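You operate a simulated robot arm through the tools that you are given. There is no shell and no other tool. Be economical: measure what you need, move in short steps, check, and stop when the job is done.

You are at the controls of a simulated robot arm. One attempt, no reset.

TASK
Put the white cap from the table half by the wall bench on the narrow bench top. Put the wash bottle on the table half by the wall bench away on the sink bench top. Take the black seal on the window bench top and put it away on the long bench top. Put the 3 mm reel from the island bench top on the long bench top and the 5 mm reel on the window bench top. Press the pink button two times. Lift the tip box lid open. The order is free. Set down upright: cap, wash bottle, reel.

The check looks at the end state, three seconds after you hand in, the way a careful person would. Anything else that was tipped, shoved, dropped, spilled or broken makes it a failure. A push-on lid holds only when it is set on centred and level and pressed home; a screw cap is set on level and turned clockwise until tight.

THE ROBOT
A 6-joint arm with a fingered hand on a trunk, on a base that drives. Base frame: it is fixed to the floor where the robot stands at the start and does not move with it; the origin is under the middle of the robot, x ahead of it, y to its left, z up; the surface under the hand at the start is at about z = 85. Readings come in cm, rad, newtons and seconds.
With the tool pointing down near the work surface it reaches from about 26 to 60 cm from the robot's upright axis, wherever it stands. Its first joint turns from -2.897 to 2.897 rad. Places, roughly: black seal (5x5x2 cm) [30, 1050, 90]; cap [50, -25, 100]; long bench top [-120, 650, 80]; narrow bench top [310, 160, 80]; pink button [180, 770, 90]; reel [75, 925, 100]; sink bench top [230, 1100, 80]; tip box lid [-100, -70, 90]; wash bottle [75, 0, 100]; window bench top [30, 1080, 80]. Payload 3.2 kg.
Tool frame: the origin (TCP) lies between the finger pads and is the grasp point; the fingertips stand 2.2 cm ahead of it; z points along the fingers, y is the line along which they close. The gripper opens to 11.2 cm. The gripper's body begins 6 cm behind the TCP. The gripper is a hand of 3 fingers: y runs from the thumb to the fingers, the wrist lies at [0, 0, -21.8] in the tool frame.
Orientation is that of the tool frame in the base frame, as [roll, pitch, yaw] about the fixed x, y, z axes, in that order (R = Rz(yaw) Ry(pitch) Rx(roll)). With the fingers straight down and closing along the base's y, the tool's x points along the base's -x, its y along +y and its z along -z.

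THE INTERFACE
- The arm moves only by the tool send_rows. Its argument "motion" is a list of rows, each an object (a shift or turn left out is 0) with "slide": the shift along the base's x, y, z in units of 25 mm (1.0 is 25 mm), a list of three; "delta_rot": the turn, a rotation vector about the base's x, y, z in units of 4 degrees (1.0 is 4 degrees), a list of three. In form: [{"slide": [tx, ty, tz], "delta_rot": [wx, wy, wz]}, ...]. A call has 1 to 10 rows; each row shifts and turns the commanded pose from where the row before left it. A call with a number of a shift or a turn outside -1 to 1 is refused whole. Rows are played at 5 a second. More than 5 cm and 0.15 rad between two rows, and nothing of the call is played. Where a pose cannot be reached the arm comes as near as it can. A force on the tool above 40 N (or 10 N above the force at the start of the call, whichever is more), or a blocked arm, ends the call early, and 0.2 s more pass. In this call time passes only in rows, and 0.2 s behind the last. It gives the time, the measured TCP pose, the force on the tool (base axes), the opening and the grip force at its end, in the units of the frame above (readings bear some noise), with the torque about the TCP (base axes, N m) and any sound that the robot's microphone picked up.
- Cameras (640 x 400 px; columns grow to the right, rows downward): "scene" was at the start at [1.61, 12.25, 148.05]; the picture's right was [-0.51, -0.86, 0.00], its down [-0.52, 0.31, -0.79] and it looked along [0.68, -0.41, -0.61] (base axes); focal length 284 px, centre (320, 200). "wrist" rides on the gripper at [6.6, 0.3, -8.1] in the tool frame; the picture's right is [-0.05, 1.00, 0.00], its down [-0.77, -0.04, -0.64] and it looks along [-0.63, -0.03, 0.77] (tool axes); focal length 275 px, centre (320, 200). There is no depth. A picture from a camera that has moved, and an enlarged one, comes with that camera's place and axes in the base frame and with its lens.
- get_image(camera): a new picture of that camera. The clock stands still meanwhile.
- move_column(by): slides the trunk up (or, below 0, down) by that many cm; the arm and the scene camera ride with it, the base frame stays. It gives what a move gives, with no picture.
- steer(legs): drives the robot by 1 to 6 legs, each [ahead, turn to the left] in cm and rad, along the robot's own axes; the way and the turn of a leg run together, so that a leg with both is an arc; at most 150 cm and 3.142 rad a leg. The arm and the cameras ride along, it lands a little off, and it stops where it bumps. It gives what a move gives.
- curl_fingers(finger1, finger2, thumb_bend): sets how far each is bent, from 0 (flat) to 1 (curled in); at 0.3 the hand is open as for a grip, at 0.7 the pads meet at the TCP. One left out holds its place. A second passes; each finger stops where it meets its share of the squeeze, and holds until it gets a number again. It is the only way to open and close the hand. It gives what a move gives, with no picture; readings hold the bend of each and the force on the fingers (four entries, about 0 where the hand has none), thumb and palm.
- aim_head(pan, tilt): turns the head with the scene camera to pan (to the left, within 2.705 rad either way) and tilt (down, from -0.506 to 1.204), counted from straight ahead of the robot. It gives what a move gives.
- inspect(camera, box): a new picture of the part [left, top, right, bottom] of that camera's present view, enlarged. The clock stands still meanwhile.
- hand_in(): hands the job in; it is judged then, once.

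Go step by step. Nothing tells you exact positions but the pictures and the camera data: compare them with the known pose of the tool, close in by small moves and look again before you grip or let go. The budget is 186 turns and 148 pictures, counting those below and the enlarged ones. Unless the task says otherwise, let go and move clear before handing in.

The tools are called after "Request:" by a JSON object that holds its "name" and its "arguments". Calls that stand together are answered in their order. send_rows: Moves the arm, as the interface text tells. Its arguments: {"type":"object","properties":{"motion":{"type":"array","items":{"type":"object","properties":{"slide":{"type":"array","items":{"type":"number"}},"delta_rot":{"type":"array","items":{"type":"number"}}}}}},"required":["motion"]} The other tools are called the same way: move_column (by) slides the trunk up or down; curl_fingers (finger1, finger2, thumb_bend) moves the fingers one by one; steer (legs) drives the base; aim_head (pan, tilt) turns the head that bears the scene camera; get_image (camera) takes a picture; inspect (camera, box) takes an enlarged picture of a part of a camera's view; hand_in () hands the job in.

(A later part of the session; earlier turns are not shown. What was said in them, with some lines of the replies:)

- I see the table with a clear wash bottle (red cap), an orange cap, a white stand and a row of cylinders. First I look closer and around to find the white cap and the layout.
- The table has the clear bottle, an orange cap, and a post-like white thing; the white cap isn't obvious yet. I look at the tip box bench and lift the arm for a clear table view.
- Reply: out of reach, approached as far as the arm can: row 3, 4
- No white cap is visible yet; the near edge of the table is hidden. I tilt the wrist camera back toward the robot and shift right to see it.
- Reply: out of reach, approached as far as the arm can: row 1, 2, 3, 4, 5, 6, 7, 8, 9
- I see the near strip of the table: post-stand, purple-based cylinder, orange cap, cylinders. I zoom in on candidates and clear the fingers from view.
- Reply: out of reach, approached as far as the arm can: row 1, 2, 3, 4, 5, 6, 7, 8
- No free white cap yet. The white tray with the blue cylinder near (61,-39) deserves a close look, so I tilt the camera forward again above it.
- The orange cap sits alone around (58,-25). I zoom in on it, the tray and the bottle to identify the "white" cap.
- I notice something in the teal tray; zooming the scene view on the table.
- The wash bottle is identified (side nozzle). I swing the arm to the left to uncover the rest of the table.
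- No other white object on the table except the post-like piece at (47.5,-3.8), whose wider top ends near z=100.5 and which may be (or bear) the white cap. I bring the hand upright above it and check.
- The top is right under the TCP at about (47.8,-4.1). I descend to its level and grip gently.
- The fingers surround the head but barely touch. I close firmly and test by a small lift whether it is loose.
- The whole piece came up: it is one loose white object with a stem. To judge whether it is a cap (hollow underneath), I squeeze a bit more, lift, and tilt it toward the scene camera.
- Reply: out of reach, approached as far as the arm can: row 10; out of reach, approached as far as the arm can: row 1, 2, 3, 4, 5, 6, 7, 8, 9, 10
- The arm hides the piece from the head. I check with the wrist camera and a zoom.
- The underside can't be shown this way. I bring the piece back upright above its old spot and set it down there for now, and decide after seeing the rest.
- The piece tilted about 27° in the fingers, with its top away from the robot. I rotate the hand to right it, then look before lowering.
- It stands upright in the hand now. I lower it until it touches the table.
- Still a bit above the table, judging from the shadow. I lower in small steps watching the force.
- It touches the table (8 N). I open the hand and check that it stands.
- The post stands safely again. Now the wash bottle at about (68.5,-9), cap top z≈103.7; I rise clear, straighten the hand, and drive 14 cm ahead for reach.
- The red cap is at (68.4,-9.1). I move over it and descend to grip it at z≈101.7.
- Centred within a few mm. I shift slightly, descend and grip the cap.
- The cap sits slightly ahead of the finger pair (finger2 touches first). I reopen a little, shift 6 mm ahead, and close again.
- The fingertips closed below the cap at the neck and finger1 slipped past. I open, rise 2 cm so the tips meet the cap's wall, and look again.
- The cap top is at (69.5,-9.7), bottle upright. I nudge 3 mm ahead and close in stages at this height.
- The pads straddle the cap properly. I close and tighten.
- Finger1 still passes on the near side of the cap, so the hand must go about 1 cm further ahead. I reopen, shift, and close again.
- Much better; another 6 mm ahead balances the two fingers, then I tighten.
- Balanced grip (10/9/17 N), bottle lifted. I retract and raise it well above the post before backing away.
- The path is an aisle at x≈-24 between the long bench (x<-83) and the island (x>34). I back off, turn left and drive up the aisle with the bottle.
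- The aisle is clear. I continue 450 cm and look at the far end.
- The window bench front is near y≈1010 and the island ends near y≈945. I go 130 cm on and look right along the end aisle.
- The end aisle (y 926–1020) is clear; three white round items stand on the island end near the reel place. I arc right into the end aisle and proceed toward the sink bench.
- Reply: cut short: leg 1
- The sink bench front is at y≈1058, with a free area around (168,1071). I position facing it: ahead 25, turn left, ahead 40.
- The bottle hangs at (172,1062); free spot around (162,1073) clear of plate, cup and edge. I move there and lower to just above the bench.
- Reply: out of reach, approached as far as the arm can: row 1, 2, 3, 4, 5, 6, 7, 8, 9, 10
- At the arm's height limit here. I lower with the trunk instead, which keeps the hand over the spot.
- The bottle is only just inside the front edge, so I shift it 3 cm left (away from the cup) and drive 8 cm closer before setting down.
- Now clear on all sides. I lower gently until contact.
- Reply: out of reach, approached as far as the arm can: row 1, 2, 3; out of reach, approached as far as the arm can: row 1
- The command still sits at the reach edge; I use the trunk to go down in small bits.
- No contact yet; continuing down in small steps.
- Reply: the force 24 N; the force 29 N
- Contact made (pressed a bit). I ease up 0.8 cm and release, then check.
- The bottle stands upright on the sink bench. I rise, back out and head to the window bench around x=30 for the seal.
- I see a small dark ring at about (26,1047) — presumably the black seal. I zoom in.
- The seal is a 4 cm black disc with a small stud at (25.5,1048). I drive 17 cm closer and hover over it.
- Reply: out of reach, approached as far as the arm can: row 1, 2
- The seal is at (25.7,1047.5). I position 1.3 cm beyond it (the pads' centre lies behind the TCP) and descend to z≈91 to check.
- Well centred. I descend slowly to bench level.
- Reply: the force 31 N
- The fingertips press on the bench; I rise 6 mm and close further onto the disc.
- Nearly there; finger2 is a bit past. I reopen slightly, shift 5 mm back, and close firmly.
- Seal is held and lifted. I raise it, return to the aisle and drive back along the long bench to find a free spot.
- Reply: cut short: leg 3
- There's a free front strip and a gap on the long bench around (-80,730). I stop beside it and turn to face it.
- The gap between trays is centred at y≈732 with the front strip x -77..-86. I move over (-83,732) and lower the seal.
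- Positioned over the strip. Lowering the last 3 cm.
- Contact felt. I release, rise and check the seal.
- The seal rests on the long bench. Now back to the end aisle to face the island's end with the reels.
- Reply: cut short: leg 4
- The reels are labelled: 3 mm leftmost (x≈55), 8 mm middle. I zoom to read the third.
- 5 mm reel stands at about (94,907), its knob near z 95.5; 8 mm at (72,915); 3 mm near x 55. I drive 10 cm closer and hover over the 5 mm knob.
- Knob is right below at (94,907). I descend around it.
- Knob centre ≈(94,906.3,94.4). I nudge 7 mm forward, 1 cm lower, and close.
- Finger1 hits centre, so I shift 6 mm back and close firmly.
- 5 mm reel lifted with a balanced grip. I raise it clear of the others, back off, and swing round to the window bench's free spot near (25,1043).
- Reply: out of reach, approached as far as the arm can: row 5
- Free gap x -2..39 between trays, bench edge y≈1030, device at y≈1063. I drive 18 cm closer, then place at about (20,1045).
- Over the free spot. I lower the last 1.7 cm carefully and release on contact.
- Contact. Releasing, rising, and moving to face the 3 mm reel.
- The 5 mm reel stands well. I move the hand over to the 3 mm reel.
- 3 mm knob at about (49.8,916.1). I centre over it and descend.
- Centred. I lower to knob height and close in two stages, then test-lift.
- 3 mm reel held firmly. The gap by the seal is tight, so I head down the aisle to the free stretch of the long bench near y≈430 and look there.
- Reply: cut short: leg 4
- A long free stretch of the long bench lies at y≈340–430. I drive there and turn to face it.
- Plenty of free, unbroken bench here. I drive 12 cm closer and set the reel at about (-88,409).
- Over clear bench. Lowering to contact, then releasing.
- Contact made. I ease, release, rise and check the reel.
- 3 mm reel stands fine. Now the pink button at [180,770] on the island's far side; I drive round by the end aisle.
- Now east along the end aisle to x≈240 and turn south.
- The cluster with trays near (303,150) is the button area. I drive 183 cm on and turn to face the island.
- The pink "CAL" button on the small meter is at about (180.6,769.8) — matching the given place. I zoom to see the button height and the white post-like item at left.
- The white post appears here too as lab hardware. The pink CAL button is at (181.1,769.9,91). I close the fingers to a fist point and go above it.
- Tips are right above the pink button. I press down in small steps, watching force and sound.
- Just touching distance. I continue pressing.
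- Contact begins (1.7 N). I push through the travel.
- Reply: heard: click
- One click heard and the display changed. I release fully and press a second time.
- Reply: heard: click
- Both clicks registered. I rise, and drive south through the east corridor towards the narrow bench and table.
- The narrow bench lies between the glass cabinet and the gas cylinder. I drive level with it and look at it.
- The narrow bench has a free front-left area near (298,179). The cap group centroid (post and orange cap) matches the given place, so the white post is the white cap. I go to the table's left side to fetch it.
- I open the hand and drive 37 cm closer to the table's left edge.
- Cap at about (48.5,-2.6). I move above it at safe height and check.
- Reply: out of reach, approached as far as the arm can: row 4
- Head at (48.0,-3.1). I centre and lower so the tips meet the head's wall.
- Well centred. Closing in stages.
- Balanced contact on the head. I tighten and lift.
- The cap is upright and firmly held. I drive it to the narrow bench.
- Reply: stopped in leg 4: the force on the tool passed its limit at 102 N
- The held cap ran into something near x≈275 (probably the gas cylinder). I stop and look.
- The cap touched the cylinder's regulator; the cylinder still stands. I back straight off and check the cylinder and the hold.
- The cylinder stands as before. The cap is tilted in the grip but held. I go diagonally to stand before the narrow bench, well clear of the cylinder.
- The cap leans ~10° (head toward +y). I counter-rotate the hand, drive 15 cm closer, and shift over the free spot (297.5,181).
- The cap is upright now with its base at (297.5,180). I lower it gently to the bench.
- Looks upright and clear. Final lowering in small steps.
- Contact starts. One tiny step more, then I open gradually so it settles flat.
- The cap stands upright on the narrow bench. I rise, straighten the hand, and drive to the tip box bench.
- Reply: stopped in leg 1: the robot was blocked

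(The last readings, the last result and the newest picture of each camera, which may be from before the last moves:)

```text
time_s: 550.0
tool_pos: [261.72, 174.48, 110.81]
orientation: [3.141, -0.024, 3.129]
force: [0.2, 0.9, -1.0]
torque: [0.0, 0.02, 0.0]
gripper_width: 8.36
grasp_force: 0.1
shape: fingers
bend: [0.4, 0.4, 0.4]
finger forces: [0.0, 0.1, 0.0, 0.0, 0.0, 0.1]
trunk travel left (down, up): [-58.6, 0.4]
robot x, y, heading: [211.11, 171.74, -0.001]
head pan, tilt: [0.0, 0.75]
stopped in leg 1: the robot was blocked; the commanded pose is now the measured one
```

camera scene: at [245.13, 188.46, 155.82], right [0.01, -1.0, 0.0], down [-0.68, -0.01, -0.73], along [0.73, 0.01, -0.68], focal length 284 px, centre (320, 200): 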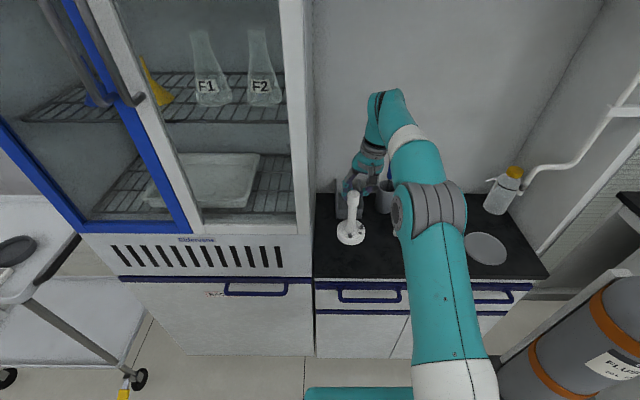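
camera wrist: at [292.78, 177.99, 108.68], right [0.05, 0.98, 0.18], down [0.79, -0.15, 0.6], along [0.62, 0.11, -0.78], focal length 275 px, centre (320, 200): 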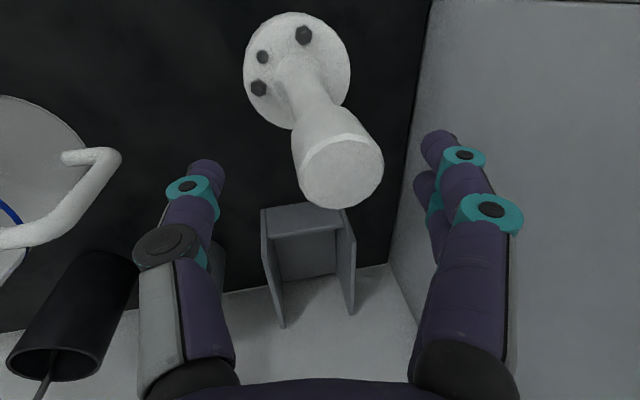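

The base's back touched the island; I move 9 cm forward again, then turn and go.

Request:
{"name": "steer", "arguments": {"legs": [[9, 0], [0, -1.571], [70, 0], [0, -1.571], [115, 0], [113, 0]]}}

Request:
{"name": "aim_head", "arguments": {"pan": -0.3, "tilt": 0.5}}

Request:
{"name": "get_image", "arguments": {"camera": "scene"}}

```text
time_s: 572.9
tool_pos: [-57.38, 98.11, 110.83]
orientation: [3.139, -0.022, -0.007]
force: [-0.2, -0.9, 0.5]
torque: [0.01, -0.04, 0.02]
gripper_width: 8.32
grasp_force: 0.1
shape: fingers
bend: [0.4, 0.4, 0.4]
finger forces: [0.0, 0.1, 0.1, 0.1, 0.0, 0.0]
trunk travel left (down, up): [-58.6, 0.4]
robot x, y, heading: [-7.0, 101.73, -3.139]
head pan, tilt: [0.0, 0.75]
```

```text
time_s: 573.7
tool_pos: [-57.41, 98.2, 110.97]
orientation: [3.139, -0.023, -0.005]
force: [0.8, 0.1, -0.3]
torque: [0.01, 0.03, -0.01]
gripper_width: 8.33
grasp_force: 0.0
shape: fingers
bend: [0.4, 0.4, 0.4]
finger forces: [0.1, 0.0, 0.0, 0.0, 0.0, 0.1]
trunk travel left (down, up): [-58.6, 0.4]
robot x, y, heading: [-7.08, 101.47, -3.141]
head pan, tilt: [-0.3, 0.499]
```

```text
16 pictures are left
camera scene: at [-9.55, 87.76, 158.01], right [0.29, 0.96, 0.0], down [0.46, -0.14, -0.88], along [-0.84, 0.26, -0.48], focal length 284 px, centre (320, 200)
```

scene: 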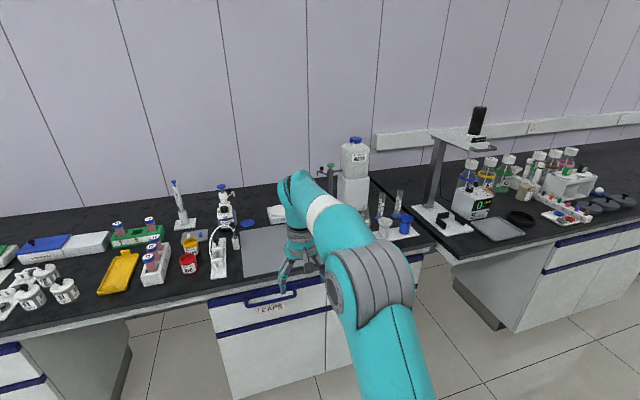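

I continue to the tip box: south along the aisle, then turn to face the bench.

Request:
{"name": "steer", "arguments": {"legs": [[6, 0], [0, 1.571], [85, 0], [80, 0], [0, -1.571], [15, 0]]}}

Request:
{"name": "aim_head", "arguments": {"pan": 0.0, "tilt": 0.7}}

Request:
{"name": "get_image", "arguments": {"camera": "scene"}}

```text
time_s: 591.2
tool_pos: [-82.62, -64.42, 110.81]
orientation: [-3.141, -0.025, -0.02]
force: [0.2, -0.6, -0.3]
torque: [-0.02, 0.01, -0.01]
gripper_width: 8.31
grasp_force: 0.1
shape: fingers
bend: [0.4, 0.4, 0.4]
finger forces: [0.0, 0.0, 0.0, 0.1, 0.1, 0.1]
trunk travel left (down, up): [-58.6, 0.4]
robot x, y, heading: [-31.96, -61.71, 3.132]
head pan, tilt: [-0.3, 0.499]
```

```text
time_s: 592.0
tool_pos: [-82.33, -64.48, 110.81]
orientation: [3.139, -0.021, -0.019]
force: [-0.2, 0.2, 0.3]
torque: [0.0, -0.03, 0.01]
gripper_width: 8.31
grasp_force: 0.0
shape: fingers
bend: [0.4, 0.4, 0.4]
finger forces: [0.1, 0.0, 0.0, 0.0, 0.1, 0.0]
trunk travel left (down, up): [-58.6, 0.4]
robot x, y, heading: [-32.09, -61.4, 3.131]
head pan, tilt: [0.0, 0.7]
```

```text
15 pictures are left
camera scene: at [-34.56, -78.12, 156.25], right [0.01, 1.0, 0.0], down [0.64, -0.01, -0.77], along [-0.77, 0.01, -0.64], focal length 284 px, centre (320, 200)
```

scene: 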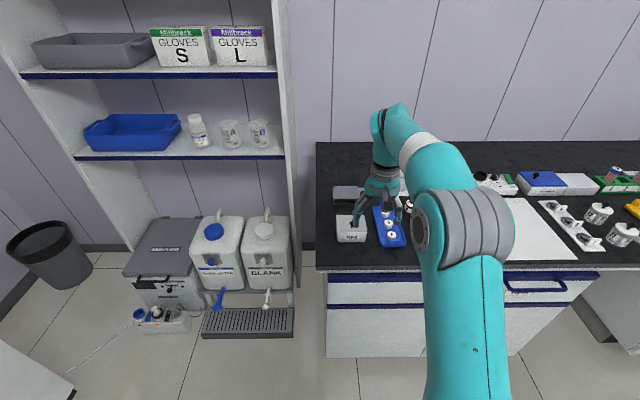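

The TIPS box with a knobbed lid is at about (-98,-67). I zoom in for the knob and hinge.

Request:
{"name": "inspect", "arguments": {"camera": "scene", "box": [325, 175, 415, 255]}}

Request:
{"name": "get_image", "arguments": {"camera": "wrist"}}

```text
5.00 times, centred on (370, 215) of scene
camera zoom: at [-34.56, -78.12, 156.25], right [0.01, 1.0, 0.0], down [0.64, -0.01, -0.77], along [-0.77, 0.01, -0.64], focal length 1418 px, centre (70, 125)
```

zoom: 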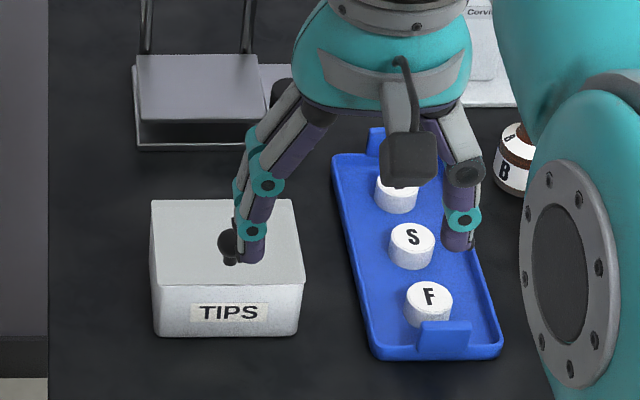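

```text
13 pictures are left
camera wrist: at [-75.96, -64.86, 119.04], right [-0.07, -1.0, 0.0], down [-0.78, 0.05, 0.62], along [-0.62, 0.04, -0.79], focal length 275 px, centre (320, 200)
```

wrist: 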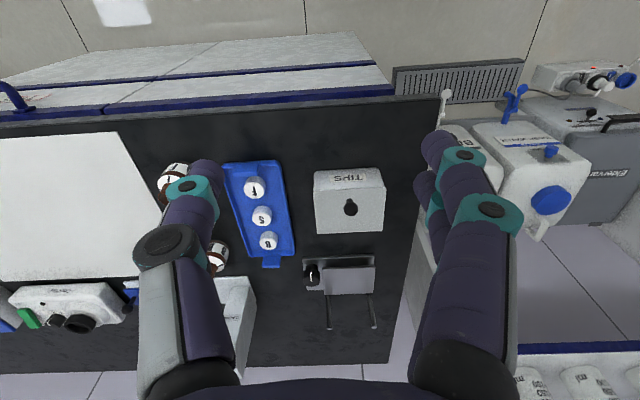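

Knob at about (-99,-67,92.7), lid hinged at the back (x≈-104.5). I drive 14 cm closer, hover above the knob and look.

Request:
{"name": "steer", "arguments": {"legs": [[14, 0]]}}

Request:
{"name": "curl_fingers", "arguments": {"finger1": 0.5, "finger2": 0.5, "thumb_bend": 0.5}}

Request:
{"name": "send_rows", "arguments": {"motion": [{"slide": [-0.4, -0.4, -0.8]}, {"slide": [-0.4, -0.4, -0.8]}, {"slide": [-0.3, -0.3, -0.8]}, {"slide": [0, 0, -0.8]}, {"slide": [0, 0, -0.8]}, {}]}}

Request:
{"name": "get_image", "arguments": {"camera": "wrist"}}

```text
time_s: 593.3
tool_pos: [-96.51, -64.5, 110.84]
orientation: [3.141, -0.025, -0.018]
force: [-0.1, 0.6, -0.3]
torque: [0.0, -0.03, -0.04]
gripper_width: 8.33
grasp_force: 0.1
shape: fingers
bend: [0.4, 0.4, 0.4]
finger forces: [0.1, 0.1, 0.0, 0.0, 0.1, 0.1]
trunk travel left (down, up): [-58.6, 0.4]
robot x, y, heading: [-46.0, -61.3, 3.135]
head pan, tilt: [0.0, 0.7]
```

```text
time_s: 594.3
tool_pos: [-96.47, -64.38, 110.88]
orientation: [-3.14, -0.023, -0.017]
force: [-0.6, -0.2, -0.7]
torque: [0.02, 0.0, 0.01]
gripper_width: 5.59
grasp_force: 0.1
shape: fingers
bend: [0.5, 0.5, 0.5]
finger forces: [0.0, 0.1, 0.0, 0.0, 0.1, 0.1]
trunk travel left (down, up): [-58.6, 0.4]
robot x, y, heading: [-46.01, -61.22, 3.132]
head pan, tilt: [0.0, 0.7]
```

```text
time_s: 595.7
tool_pos: [-99.28, -67.2, 100.91]
orientation: [3.138, -0.022, -0.017]
force: [-0.3, 0.2, -0.6]
torque: [0.0, 0.01, 0.0]
gripper_width: 5.58
grasp_force: 0.0
shape: fingers
bend: [0.5, 0.5, 0.5]
finger forces: [0.0, 0.1, 0.1, 0.1, 0.0, 0.0]
trunk travel left (down, up): [-58.6, 0.4]
robot x, y, heading: [-46.1, -61.49, 3.134]
head pan, tilt: [0.0, 0.7]
```

```text
12 pictures are left
camera wrist: at [-92.67, -67.61, 109.02], right [-0.06, -1.0, 0.0], down [-0.78, 0.05, 0.62], along [-0.62, 0.04, -0.79], focal length 275 px, centre (320, 200)
```

wrist: 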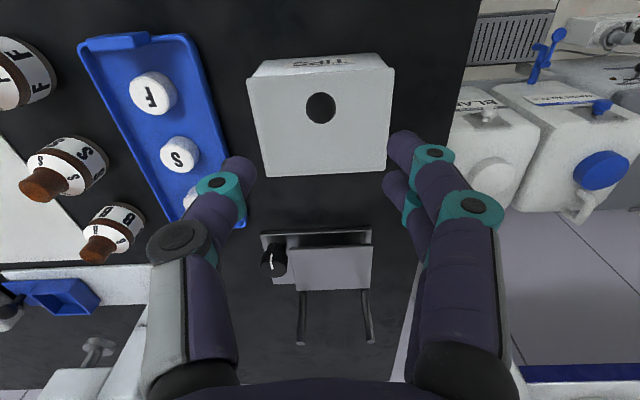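

Knob confirmed at (-98.6,-67.2). I lower around it and close.

Request:
{"name": "send_rows", "arguments": {"motion": [{"slide": [0.27, 0, -0.7]}, {"slide": [0, 0, -0.8]}, {"slide": [0, 0, -0.6]}, {"slide": [0, 0, -0.2]}, {}]}}

Request:
{"name": "curl_fingers", "arguments": {"finger1": 0.72, "finger2": 0.72, "thumb_bend": 0.72}}

Request:
{"name": "get_image", "arguments": {"camera": "wrist"}}

```text
time_s: 596.9
tool_pos: [-98.44, -67.12, 95.23]
orientation: [3.141, -0.022, -0.017]
force: [-0.1, 0.0, -0.2]
torque: [0.01, 0.03, 0.02]
gripper_width: 5.57
grasp_force: 0.0
shape: fingers
bend: [0.5, 0.5, 0.5]
finger forces: [0.0, 0.1, 0.0, 0.0, 0.0, 0.0]
trunk travel left (down, up): [-58.6, 0.4]
robot x, y, heading: [-46.0, -61.73, 3.131]
head pan, tilt: [0.0, 0.7]
```

```text
time_s: 597.9
tool_pos: [-98.5, -67.15, 95.25]
orientation: [-3.141, -0.024, -0.017]
force: [-1.3, -4.0, 1.5]
torque: [-0.1, 0.0, 0.03]
gripper_width: 0.0
grasp_force: 1.9
shape: fingers
bend: [0.72, 0.7, 0.72]
finger forces: [0.1, 4.3, 0.0, 0.1, 0.0, 0.0]
trunk travel left (down, up): [-58.6, 0.4]
robot x, y, heading: [-46.03, -61.4, 3.134]
head pan, tilt: [0.0, 0.7]
```

```text
11 pictures are left
camera wrist: at [-91.98, -67.53, 103.33], right [-0.06, -1.0, 0.0], down [-0.78, 0.05, 0.62], along [-0.62, 0.04, -0.79], focal length 275 px, centre (320, 200)
```

wrist: 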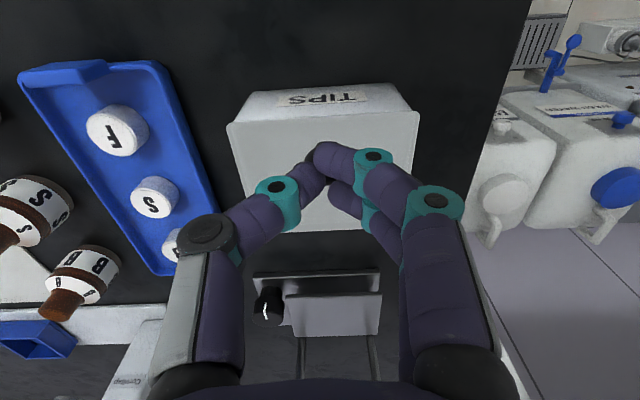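

Only finger2 touches, so the knob is ~8 mm further back. I reopen, shift, and close again.

Request:
{"name": "curl_fingers", "arguments": {"finger1": 0.55, "finger2": 0.55, "thumb_bend": 0.55}}

Request:
{"name": "send_rows", "arguments": {"motion": [{"slide": [-0.32, 0, -0.08]}, {}]}}

Request:
{"name": "curl_fingers", "arguments": {"finger1": 0.7, "finger2": 0.7, "thumb_bend": 0.7}}

Request:
{"name": "curl_fingers", "arguments": {"finger1": 0.8, "finger2": 0.8, "thumb_bend": 0.8}}

```text
time_s: 598.9
tool_pos: [-98.46, -67.06, 95.16]
orientation: [-3.141, -0.023, -0.017]
force: [0.3, 0.7, -0.2]
torque: [-0.03, 0.02, -0.02]
gripper_width: 4.02
grasp_force: 0.0
shape: fingers
bend: [0.55, 0.55, 0.55]
finger forces: [0.0, 0.0, 0.0, 0.0, 0.0, 0.1]
trunk travel left (down, up): [-58.6, 0.4]
robot x, y, heading: [-46.15, -61.41, 3.136]
head pan, tilt: [0.0, 0.7]
```

```text
time_s: 599.5
tool_pos: [-99.22, -67.0, 95.02]
orientation: [3.141, -0.023, -0.018]
force: [-0.4, -0.4, -0.1]
torque: [-0.03, 0.0, 0.03]
gripper_width: 4.02
grasp_force: 0.1
shape: fingers
bend: [0.55, 0.55, 0.55]
finger forces: [0.0, 0.0, 0.0, 0.1, 0.1, 0.0]
trunk travel left (down, up): [-58.6, 0.4]
robot x, y, heading: [-45.84, -61.32, 3.136]
head pan, tilt: [0.0, 0.7]
```

```text
time_s: 600.5
tool_pos: [-99.21, -66.99, 94.94]
orientation: [3.141, -0.023, -0.018]
force: [1.1, -3.1, 1.2]
torque: [-0.09, -0.03, -0.07]
gripper_width: 0.73
grasp_force: 0.7
shape: fingers
bend: [0.67, 0.7, 0.7]
finger forces: [2.6, 0.0, 0.0, 0.1, 0.2, 0.1]
trunk travel left (down, up): [-58.6, 0.4]
robot x, y, heading: [-46.23, -61.43, 3.137]
head pan, tilt: [0.0, 0.7]
```

```text
time_s: 601.5
tool_pos: [-99.3, -67.02, 95.05]
orientation: [-3.141, -0.022, -0.017]
force: [-0.6, -3.3, 9.1]
torque: [-0.14, -0.04, 0.0]
gripper_width: 0.18
grasp_force: 11.0
shape: fingers
bend: [0.71, 0.78, 0.77]
finger forces: [8.8, 0.1, 0.0, 0.0, 12.8, 0.0]
trunk travel left (down, up): [-58.6, 0.4]
robot x, y, heading: [-46.15, -61.49, 3.133]
head pan, tilt: [0.0, 0.7]
```

The knob is pinched by finger1 and thumb. I lift along the lid's arc in small steps to ~45° and check.

Request:
{"name": "send_rows", "arguments": {"motion": [{"slide": [-0.15, 0, 0.25]}, {"slide": [-0.15, 0, 0.25]}, {"slide": [-0.2, 0, 0.2]}, {"slide": [-0.2, 0, 0.2]}, {"slide": [-0.25, 0, 0.14]}, {"slide": [-0.25, 0, 0.14]}, {}]}}

Request:
{"name": "get_image", "arguments": {"camera": "wrist"}}

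```text
time_s: 603.1
tool_pos: [-102.31, -67.08, 97.96]
orientation: [-3.141, -0.022, -0.017]
force: [-1.0, -0.6, 0.1]
torque: [-0.01, 0.0, 0.0]
gripper_width: 0.01
grasp_force: 0.0
shape: fingers
bend: [0.73, 0.78, 0.77]
finger forces: [0.1, 0.0, 0.1, 0.0, 0.1, 0.1]
trunk travel left (down, up): [-58.6, 0.4]
robot x, y, heading: [-46.36, -61.45, 3.138]
head pan, tilt: [0.0, 0.7]
```

```text
10 pictures are left
camera wrist: at [-95.8, -67.55, 106.01], right [-0.06, -1.0, 0.0], down [-0.78, 0.05, 0.62], along [-0.62, 0.04, -0.79], focal length 275 px, centre (320, 200)
```

wrist: 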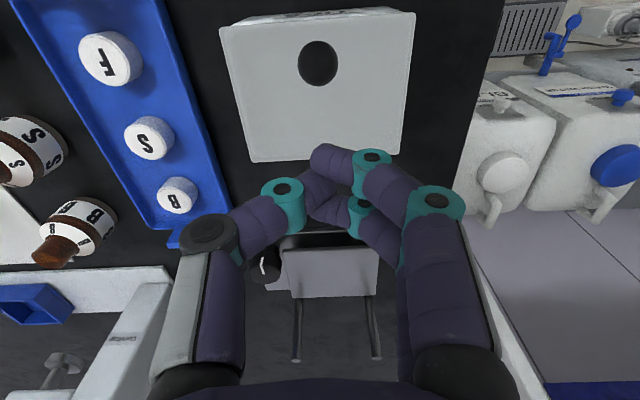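

The grip slipped because at this curl the tips only reach ~1 cm below the TCP. I reposition at (-98.8,-67.2), pre-curl to 0.63 and go lower before closing.

Request:
{"name": "send_rows", "arguments": {"motion": [{"slide": [0, 0, 0.5]}, {"slide": [0.7, 0, 0]}, {"slide": [0.7, -0.03, 0]}, {}]}}

Request:
{"name": "curl_fingers", "arguments": {"finger1": 0.62, "finger2": 0.62, "thumb_bend": 0.62}}

Request:
{"name": "send_rows", "arguments": {"motion": [{"slide": [0, 0, -0.6]}, {"slide": [0, 0, -0.6]}, {"slide": [0, 0, -0.4]}, {"slide": [0, 0, -0.2]}, {}]}}

```text
time_s: 604.1
tool_pos: [-99.03, -67.32, 98.89]
orientation: [3.14, -0.024, -0.017]
force: [-0.1, 0.3, 0.1]
torque: [0.0, 0.02, -0.02]
gripper_width: 0.01
grasp_force: 0.0
shape: fingers
bend: [0.73, 0.78, 0.77]
finger forces: [0.1, 0.0, 0.0, 0.0, 0.1, 0.0]
trunk travel left (down, up): [-58.6, 0.4]
robot x, y, heading: [-46.21, -61.62, 3.137]
head pan, tilt: [0.0, 0.7]
```

```text
time_s: 605.1
tool_pos: [-98.85, -67.35, 99.05]
orientation: [3.141, -0.021, -0.019]
force: [-0.2, 0.2, 0.0]
torque: [0.03, 0.05, 0.03]
gripper_width: 2.13
grasp_force: 0.1
shape: fingers
bend: [0.62, 0.62, 0.62]
finger forces: [0.0, 0.0, 0.0, 0.1, 0.1, 0.0]
trunk travel left (down, up): [-58.6, 0.4]
robot x, y, heading: [-46.08, -61.48, 3.138]
head pan, tilt: [0.0, 0.7]
```

```text
time_s: 606.3
tool_pos: [-98.95, -67.3, 94.64]
orientation: [-3.14, -0.022, -0.018]
force: [0.9, 0.4, 0.6]
torque: [0.0, 0.01, 0.03]
gripper_width: 2.11
grasp_force: 0.1
shape: fingers
bend: [0.62, 0.62, 0.62]
finger forces: [0.0, 0.0, 0.0, 0.0, 0.1, 0.0]
trunk travel left (down, up): [-58.6, 0.4]
robot x, y, heading: [-46.35, -61.44, 3.137]
head pan, tilt: [0.0, 0.7]
```

Lowering a bit more by feel, then closing.

Request:
{"name": "send_rows", "arguments": {"motion": [{"slide": [0.04, 0, -0.2]}, {"slide": [0, 0, -0.16]}, {}]}}

Request:
{"name": "curl_fingers", "arguments": {"finger1": 0.68, "finger2": 0.68, "thumb_bend": 0.68}}

Request:
{"name": "get_image", "arguments": {"camera": "wrist"}}

```text
time_s: 607.1
tool_pos: [-98.7, -67.22, 93.68]
orientation: [-3.141, -0.024, -0.017]
force: [-0.4, 0.4, 0.0]
torque: [-0.03, -0.03, -0.02]
gripper_width: 2.14
grasp_force: 0.0
shape: fingers
bend: [0.62, 0.62, 0.62]
finger forces: [0.0, 0.1, 0.0, 0.0, 0.0, 0.1]
trunk travel left (down, up): [-58.6, 0.4]
robot x, y, heading: [-45.75, -61.39, 3.134]
head pan, tilt: [0.0, 0.7]
```

```text
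time_s: 608.1
tool_pos: [-98.78, -67.21, 93.74]
orientation: [3.14, -0.024, -0.018]
force: [0.0, 1.9, 0.2]
torque: [0.04, -0.04, -0.05]
gripper_width: 1.28
grasp_force: 2.5
shape: fingers
bend: [0.66, 0.66, 0.66]
finger forces: [0.9, 1.0, 0.0, 0.0, 3.1, 0.1]
trunk travel left (down, up): [-58.6, 0.4]
robot x, y, heading: [-46.29, -61.66, 3.139]
head pan, tilt: [0.0, 0.7]
```

```text
9 pictures are left
camera wrist: at [-92.3, -67.63, 101.86], right [-0.06, -1.0, 0.0], down [-0.78, 0.05, 0.62], along [-0.62, 0.04, -0.79], focal length 275 px, centre (320, 200)
```

wrist: 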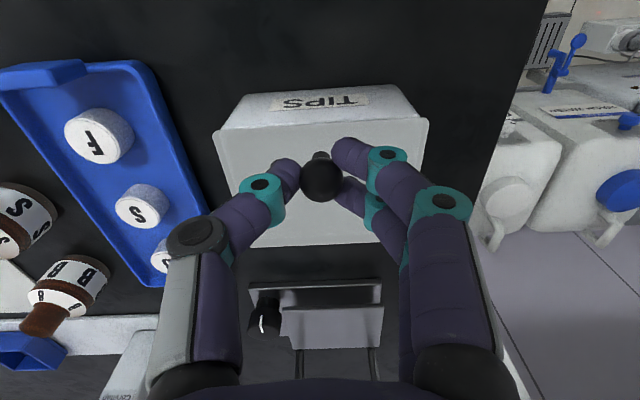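

A balanced grip around the knob now. I tighten and lift along the arc.

Request:
{"name": "curl_fingers", "arguments": {"finger1": 0.78, "finger2": 0.78, "thumb_bend": 0.78}}

Request:
{"name": "send_rows", "arguments": {"motion": [{"slide": [-0.12, 0, 0.25]}, {"slide": [-0.15, 0, 0.25]}, {"slide": [-0.2, 0, 0.2]}, {"slide": [-0.2, 0, 0.2]}, {}]}}

Request:
{"name": "get_image", "arguments": {"camera": "wrist"}}

```text
time_s: 609.1
tool_pos: [-98.81, -67.28, 93.7]
orientation: [3.141, -0.023, -0.016]
force: [-4.0, 0.8, -1.9]
torque: [0.05, 0.04, 0.01]
gripper_width: 0.88
grasp_force: 14.9
shape: fingers
bend: [0.73, 0.72, 0.68]
finger forces: [6.5, 8.6, 0.0, 0.0, 13.6, 0.0]
trunk travel left (down, up): [-58.6, 0.4]
robot x, y, heading: [-46.01, -61.48, 3.134]
head pan, tilt: [0.0, 0.7]
```

```text
time_s: 610.3
tool_pos: [-100.41, -67.25, 96.08]
orientation: [3.138, -0.024, -0.017]
force: [-0.6, 1.1, -3.9]
torque: [0.04, -0.12, -0.01]
gripper_width: 0.6
grasp_force: 15.1
shape: fingers
bend: [0.75, 0.71, 0.69]
finger forces: [7.9, 10.0, 0.0, 0.0, 12.6, 0.1]
trunk travel left (down, up): [-58.6, 0.4]
robot x, y, heading: [-46.06, -61.41, 3.137]
head pan, tilt: [0.0, 0.7]
```

```text
8 pictures are left
camera wrist: at [-93.93, -67.64, 104.05], right [-0.06, -1.0, 0.0], down [-0.79, 0.05, 0.62], along [-0.62, 0.04, -0.79], focal length 275 px, centre (320, 200)
```

wrist: 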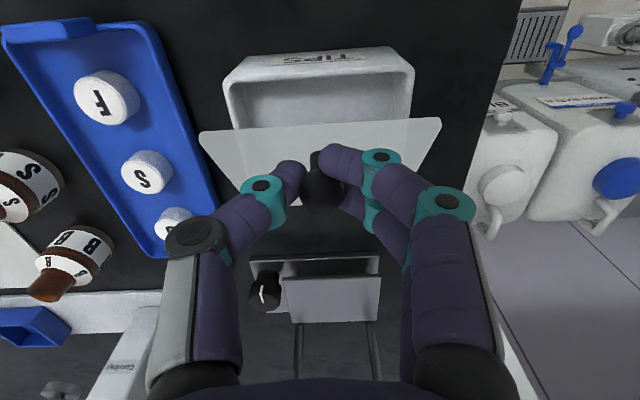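

The lid is opening. I follow the arc further to ~75°.

Request:
{"name": "send_rows", "arguments": {"motion": [{"slide": [-0.25, 0, 0.15]}, {"slide": [-0.25, 0, 0.13]}, {"slide": [-0.28, 0, 0.08]}, {"slide": [-0.28, 0, 0.05]}, {"slide": [-0.29, 0, 0]}, {"slide": [-0.29, 0, -0.02]}, {}]}}

Request:
{"name": "get_image", "arguments": {"camera": "wrist"}}

```text
time_s: 611.9
tool_pos: [-104.3, -67.4, 97.19]
orientation: [-3.141, -0.019, -0.015]
force: [4.6, -7.7, 20.7]
torque: [-0.11, -0.24, -0.21]
gripper_width: 0.76
grasp_force: 28.8
shape: fingers
bend: [0.8, 0.73, 0.69]
finger forces: [40.2, 4.5, 0.0, 0.0, 12.8, 0.0]
trunk travel left (down, up): [-58.6, 0.4]
robot x, y, heading: [-46.19, -61.46, 3.135]
head pan, tilt: [0.0, 0.7]
```

```text
7 pictures are left
camera wrist: at [-97.79, -67.83, 105.22], right [-0.06, -1.0, 0.0], down [-0.78, 0.05, 0.62], along [-0.62, 0.04, -0.78], focal length 275 px, centre (320, 200)
```

wrist: 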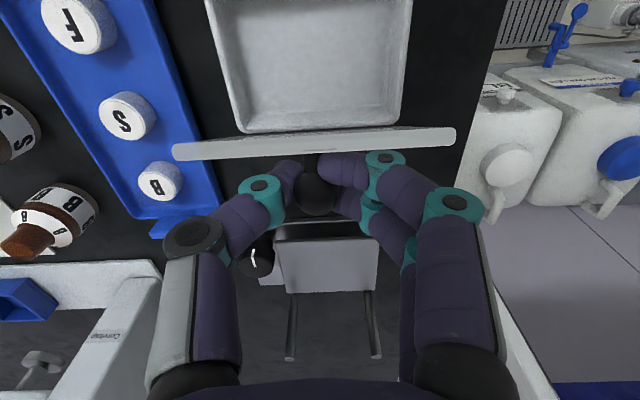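

The lid is nearly vertical and presses finger1. I loosen slightly and draw it past vertical.

Request:
{"name": "curl_fingers", "arguments": {"finger1": 0.68, "finger2": 0.72, "thumb_bend": 0.7}}

Request:
{"name": "send_rows", "arguments": {"motion": [{"slide": [-0.2, 0, 0.1]}, {"slide": [-0.2, 0, 0]}, {"slide": [-0.2, 0, 0]}, {}]}}

Request:
{"name": "get_image", "arguments": {"camera": "wrist"}}

```text
time_s: 612.9
tool_pos: [-104.22, -67.55, 97.13]
orientation: [-3.141, -0.021, -0.016]
force: [4.0, -9.7, 21.9]
torque: [-0.16, -0.16, -0.06]
gripper_width: 0.82
grasp_force: 19.9
shape: fingers
bend: [0.8, 0.71, 0.68]
finger forces: [33.9, 1.8, 0.1, 0.0, 4.1, 0.0]
trunk travel left (down, up): [-58.6, 0.4]
robot x, y, heading: [-46.23, -61.24, 3.131]
head pan, tilt: [0.0, 0.7]
```

```text
time_s: 613.9
tool_pos: [-105.99, -67.08, 97.13]
orientation: [-3.14, -0.025, -0.018]
force: [1.7, 2.0, -3.2]
torque: [0.02, -0.01, -0.03]
gripper_width: 0.88
grasp_force: 3.5
shape: fingers
bend: [0.68, 0.7, 0.68]
finger forces: [1.3, 2.3, 0.0, 0.0, 3.8, 0.0]
trunk travel left (down, up): [-58.6, 0.4]
robot x, y, heading: [-46.4, -61.19, 3.134]
head pan, tilt: [0.0, 0.7]
```

```text
6 pictures are left
camera wrist: at [-99.52, -67.63, 105.19], right [-0.06, -1.0, 0.0], down [-0.79, 0.05, 0.62], along [-0.62, 0.04, -0.79], focal length 275 px, centre (320, 200)
```

wrist: 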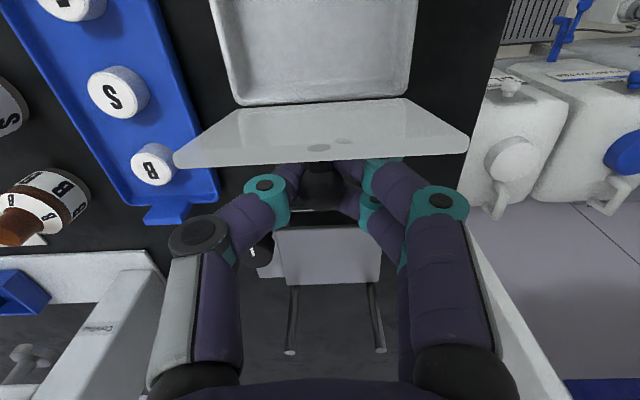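

The lid is past vertical. A little further, then I open the fingers and rise.

Request:
{"name": "send_rows", "arguments": {"motion": [{"slide": [-0.2, 0, -0.05]}, {"slide": [-0.15, 0, -0.08]}, {}]}}

Request:
{"name": "curl_fingers", "arguments": {"finger1": 0.52, "finger2": 0.52, "thumb_bend": 0.52}}

Request:
{"name": "get_image", "arguments": {"camera": "wrist"}}

```text
time_s: 614.7
tool_pos: [-106.84, -67.27, 96.8]
orientation: [3.141, -0.022, -0.019]
force: [1.8, 3.0, -3.8]
torque: [0.05, -0.05, -0.01]
gripper_width: 0.91
grasp_force: 3.4
shape: fingers
bend: [0.68, 0.7, 0.68]
finger forces: [0.2, 2.4, 0.0, 0.0, 4.1, 0.1]
trunk travel left (down, up): [-58.6, 0.4]
robot x, y, heading: [-46.38, -61.64, 3.135]
head pan, tilt: [0.0, 0.7]
```

```text
time_s: 615.7
tool_pos: [-106.78, -67.38, 96.85]
orientation: [3.14, -0.02, -0.02]
force: [0.1, -0.5, -0.1]
torque: [0.0, 0.01, 0.01]
gripper_width: 4.89
grasp_force: 0.0
shape: fingers
bend: [0.52, 0.52, 0.52]
finger forces: [0.1, 0.1, 0.0, 0.0, 0.0, 0.0]
trunk travel left (down, up): [-58.6, 0.4]
robot x, y, heading: [-46.16, -61.66, 3.131]
head pan, tilt: [0.0, 0.7]
```

```text
5 pictures are left
camera wrist: at [-100.26, -67.75, 104.97], right [-0.07, -1.0, 0.0], down [-0.78, 0.05, 0.62], along [-0.62, 0.04, -0.79], focal length 275 px, centre (320, 200)
```

wrist: 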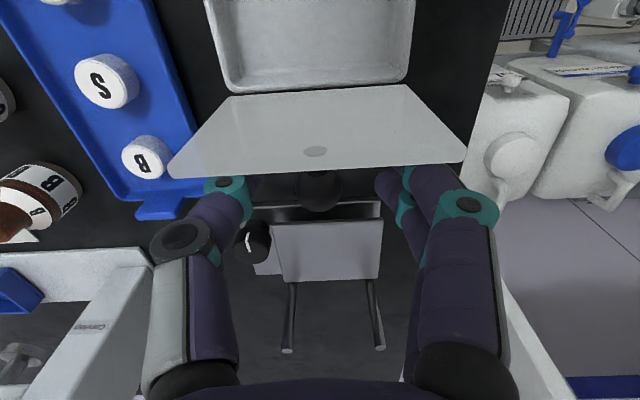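

The lid stays open. I rise straight up, back away and verify.

Request:
{"name": "send_rows", "arguments": {"motion": [{"slide": [0, 0, 0.5]}, {"slide": [0, 0, 0.8]}, {"slide": [0, 0, 0.8]}, {"slide": [0, 0, 0.8]}, {"slide": [0, 0, 0.8]}, {"slide": [0.8, 0, 0.8]}, {"slide": [1, 0, 0]}, {"slide": [1, 0, 0]}, {"slide": [1, 0, 0]}]}}

Request:
{"name": "steer", "arguments": {"legs": [[-14, 0]]}}

Request:
{"name": "inspect", "arguments": {"camera": "scene", "box": [310, 150, 450, 260]}}

```text
time_s: 617.7
tool_pos: [-95.16, -68.13, 107.3]
orientation: [3.141, -0.023, -0.018]
force: [-0.6, -1.0, -0.4]
torque: [-0.04, -0.02, -0.01]
gripper_width: 4.89
grasp_force: 0.1
shape: fingers
bend: [0.52, 0.52, 0.52]
finger forces: [0.1, 0.1, 0.0, 0.1, 0.1, 0.0]
out of reach, approached as far as the arm can: row 1, 2, 3, 4, 5
trunk travel left (down, up): [-58.6, 0.4]
robot x, y, heading: [-46.25, -61.62, 3.132]
head pan, tilt: [0.0, 0.7]
```

```text
time_s: 619.0
tool_pos: [-80.9, -68.2, 107.33]
orientation: [3.141, -0.022, -0.018]
force: [-1.0, 0.0, 0.4]
torque: [0.0, 0.03, -0.01]
gripper_width: 4.9
grasp_force: 0.2
shape: fingers
bend: [0.52, 0.52, 0.52]
finger forces: [0.0, 0.0, 0.0, 0.1, 0.1, 0.1]
trunk travel left (down, up): [-58.6, 0.4]
robot x, y, heading: [-32.06, -61.46, 3.13]
head pan, tilt: [0.0, 0.7]
```

```text
3.64 times, centred on (380, 205) of scene
camera zoom: at [-34.29, -78.12, 156.24], right [0.01, 1.0, 0.0], down [0.64, -0.01, -0.77], along [-0.77, 0.01, -0.64], focal length 1031 px, centre (102, 182)
```

zoom: 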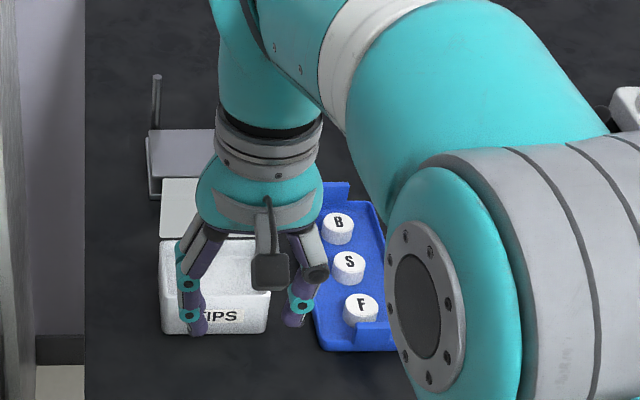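

The lid is open and the hand clear. One last check: the cap on the narrow bench from here.

Request:
{"name": "aim_head", "arguments": {"pan": -2.47, "tilt": 0.18}}

Request:
{"name": "inspect", "arguments": {"camera": "scene", "box": [240, 130, 400, 270]}}

```text
time_s: 621.3
tool_pos: [-81.05, -68.14, 107.46]
orientation: [3.141, -0.022, -0.02]
force: [-0.3, 0.2, 0.1]
torque: [-0.04, 0.01, 0.0]
gripper_width: 4.92
grasp_force: 0.1
shape: fingers
bend: [0.52, 0.52, 0.52]
finger forces: [0.0, 0.0, 0.0, 0.0, 0.0, 0.0]
trunk travel left (down, up): [-58.6, 0.4]
robot x, y, heading: [-31.84, -61.78, 3.127]
head pan, tilt: [-2.47, 0.18]
```

```text
2.86 times, centred on (320, 200) of scene
camera zoom: at [-18.59, -72.5, 160.98], right [0.61, -0.79, 0.0], down [-0.14, -0.11, -0.98], along [0.78, 0.6, -0.18], focal length 810 px, centre (320, 200)
```

zoom: 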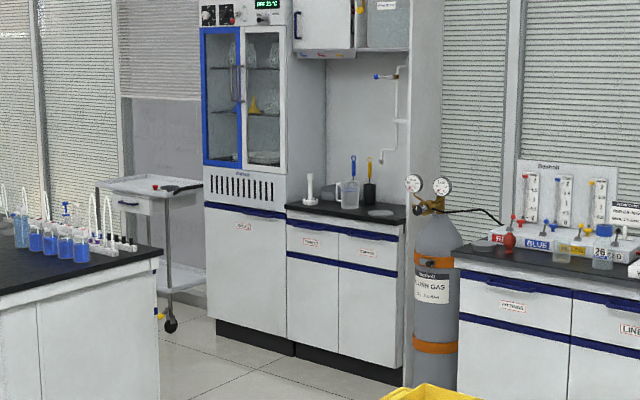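

The white cap stands upright on the narrow bench and the gas cylinder is upright. All the parts are done, so I hand in.

Request:
{"name": "hand_in", "arguments": {}}

```text
The job is handed in.
```

I finished all seven tasks and handed the job in. I'm less sure of two things: which object was the white cap, and a bump with the gas cylinder while I carried it.

- **White cap:** I took this to be the white stemmed piece on the table. The only other loose cap there was orange, and the cap location you gave also fitted the stemmed piece. It stands upright on the narrow bench top. Early on I picked it up to check it and put it back within about 1 cm.
- **Gas cylinder:** on the way to the narrow bench, the cap struck the cylinder's regulator and the tool force reached 102 N before the robot stopped. In the last picture the cylinder is upright with both gauges in place.
- **Wash bottle:** upright on the sink bench top.
- **Black seal:** on the front strip of the long bench top.
- **3 mm reel:** upright on the long bench top.
- **5 mm reel:** upright on the window bench top.
- **Pink button:** I pressed the pink CAL button, which matched the location you gave, and heard two clicks. The rpm device nearby also has a pink switch, which I left alone.
- **Tip box lid:** open past vertical and staying open by itself.
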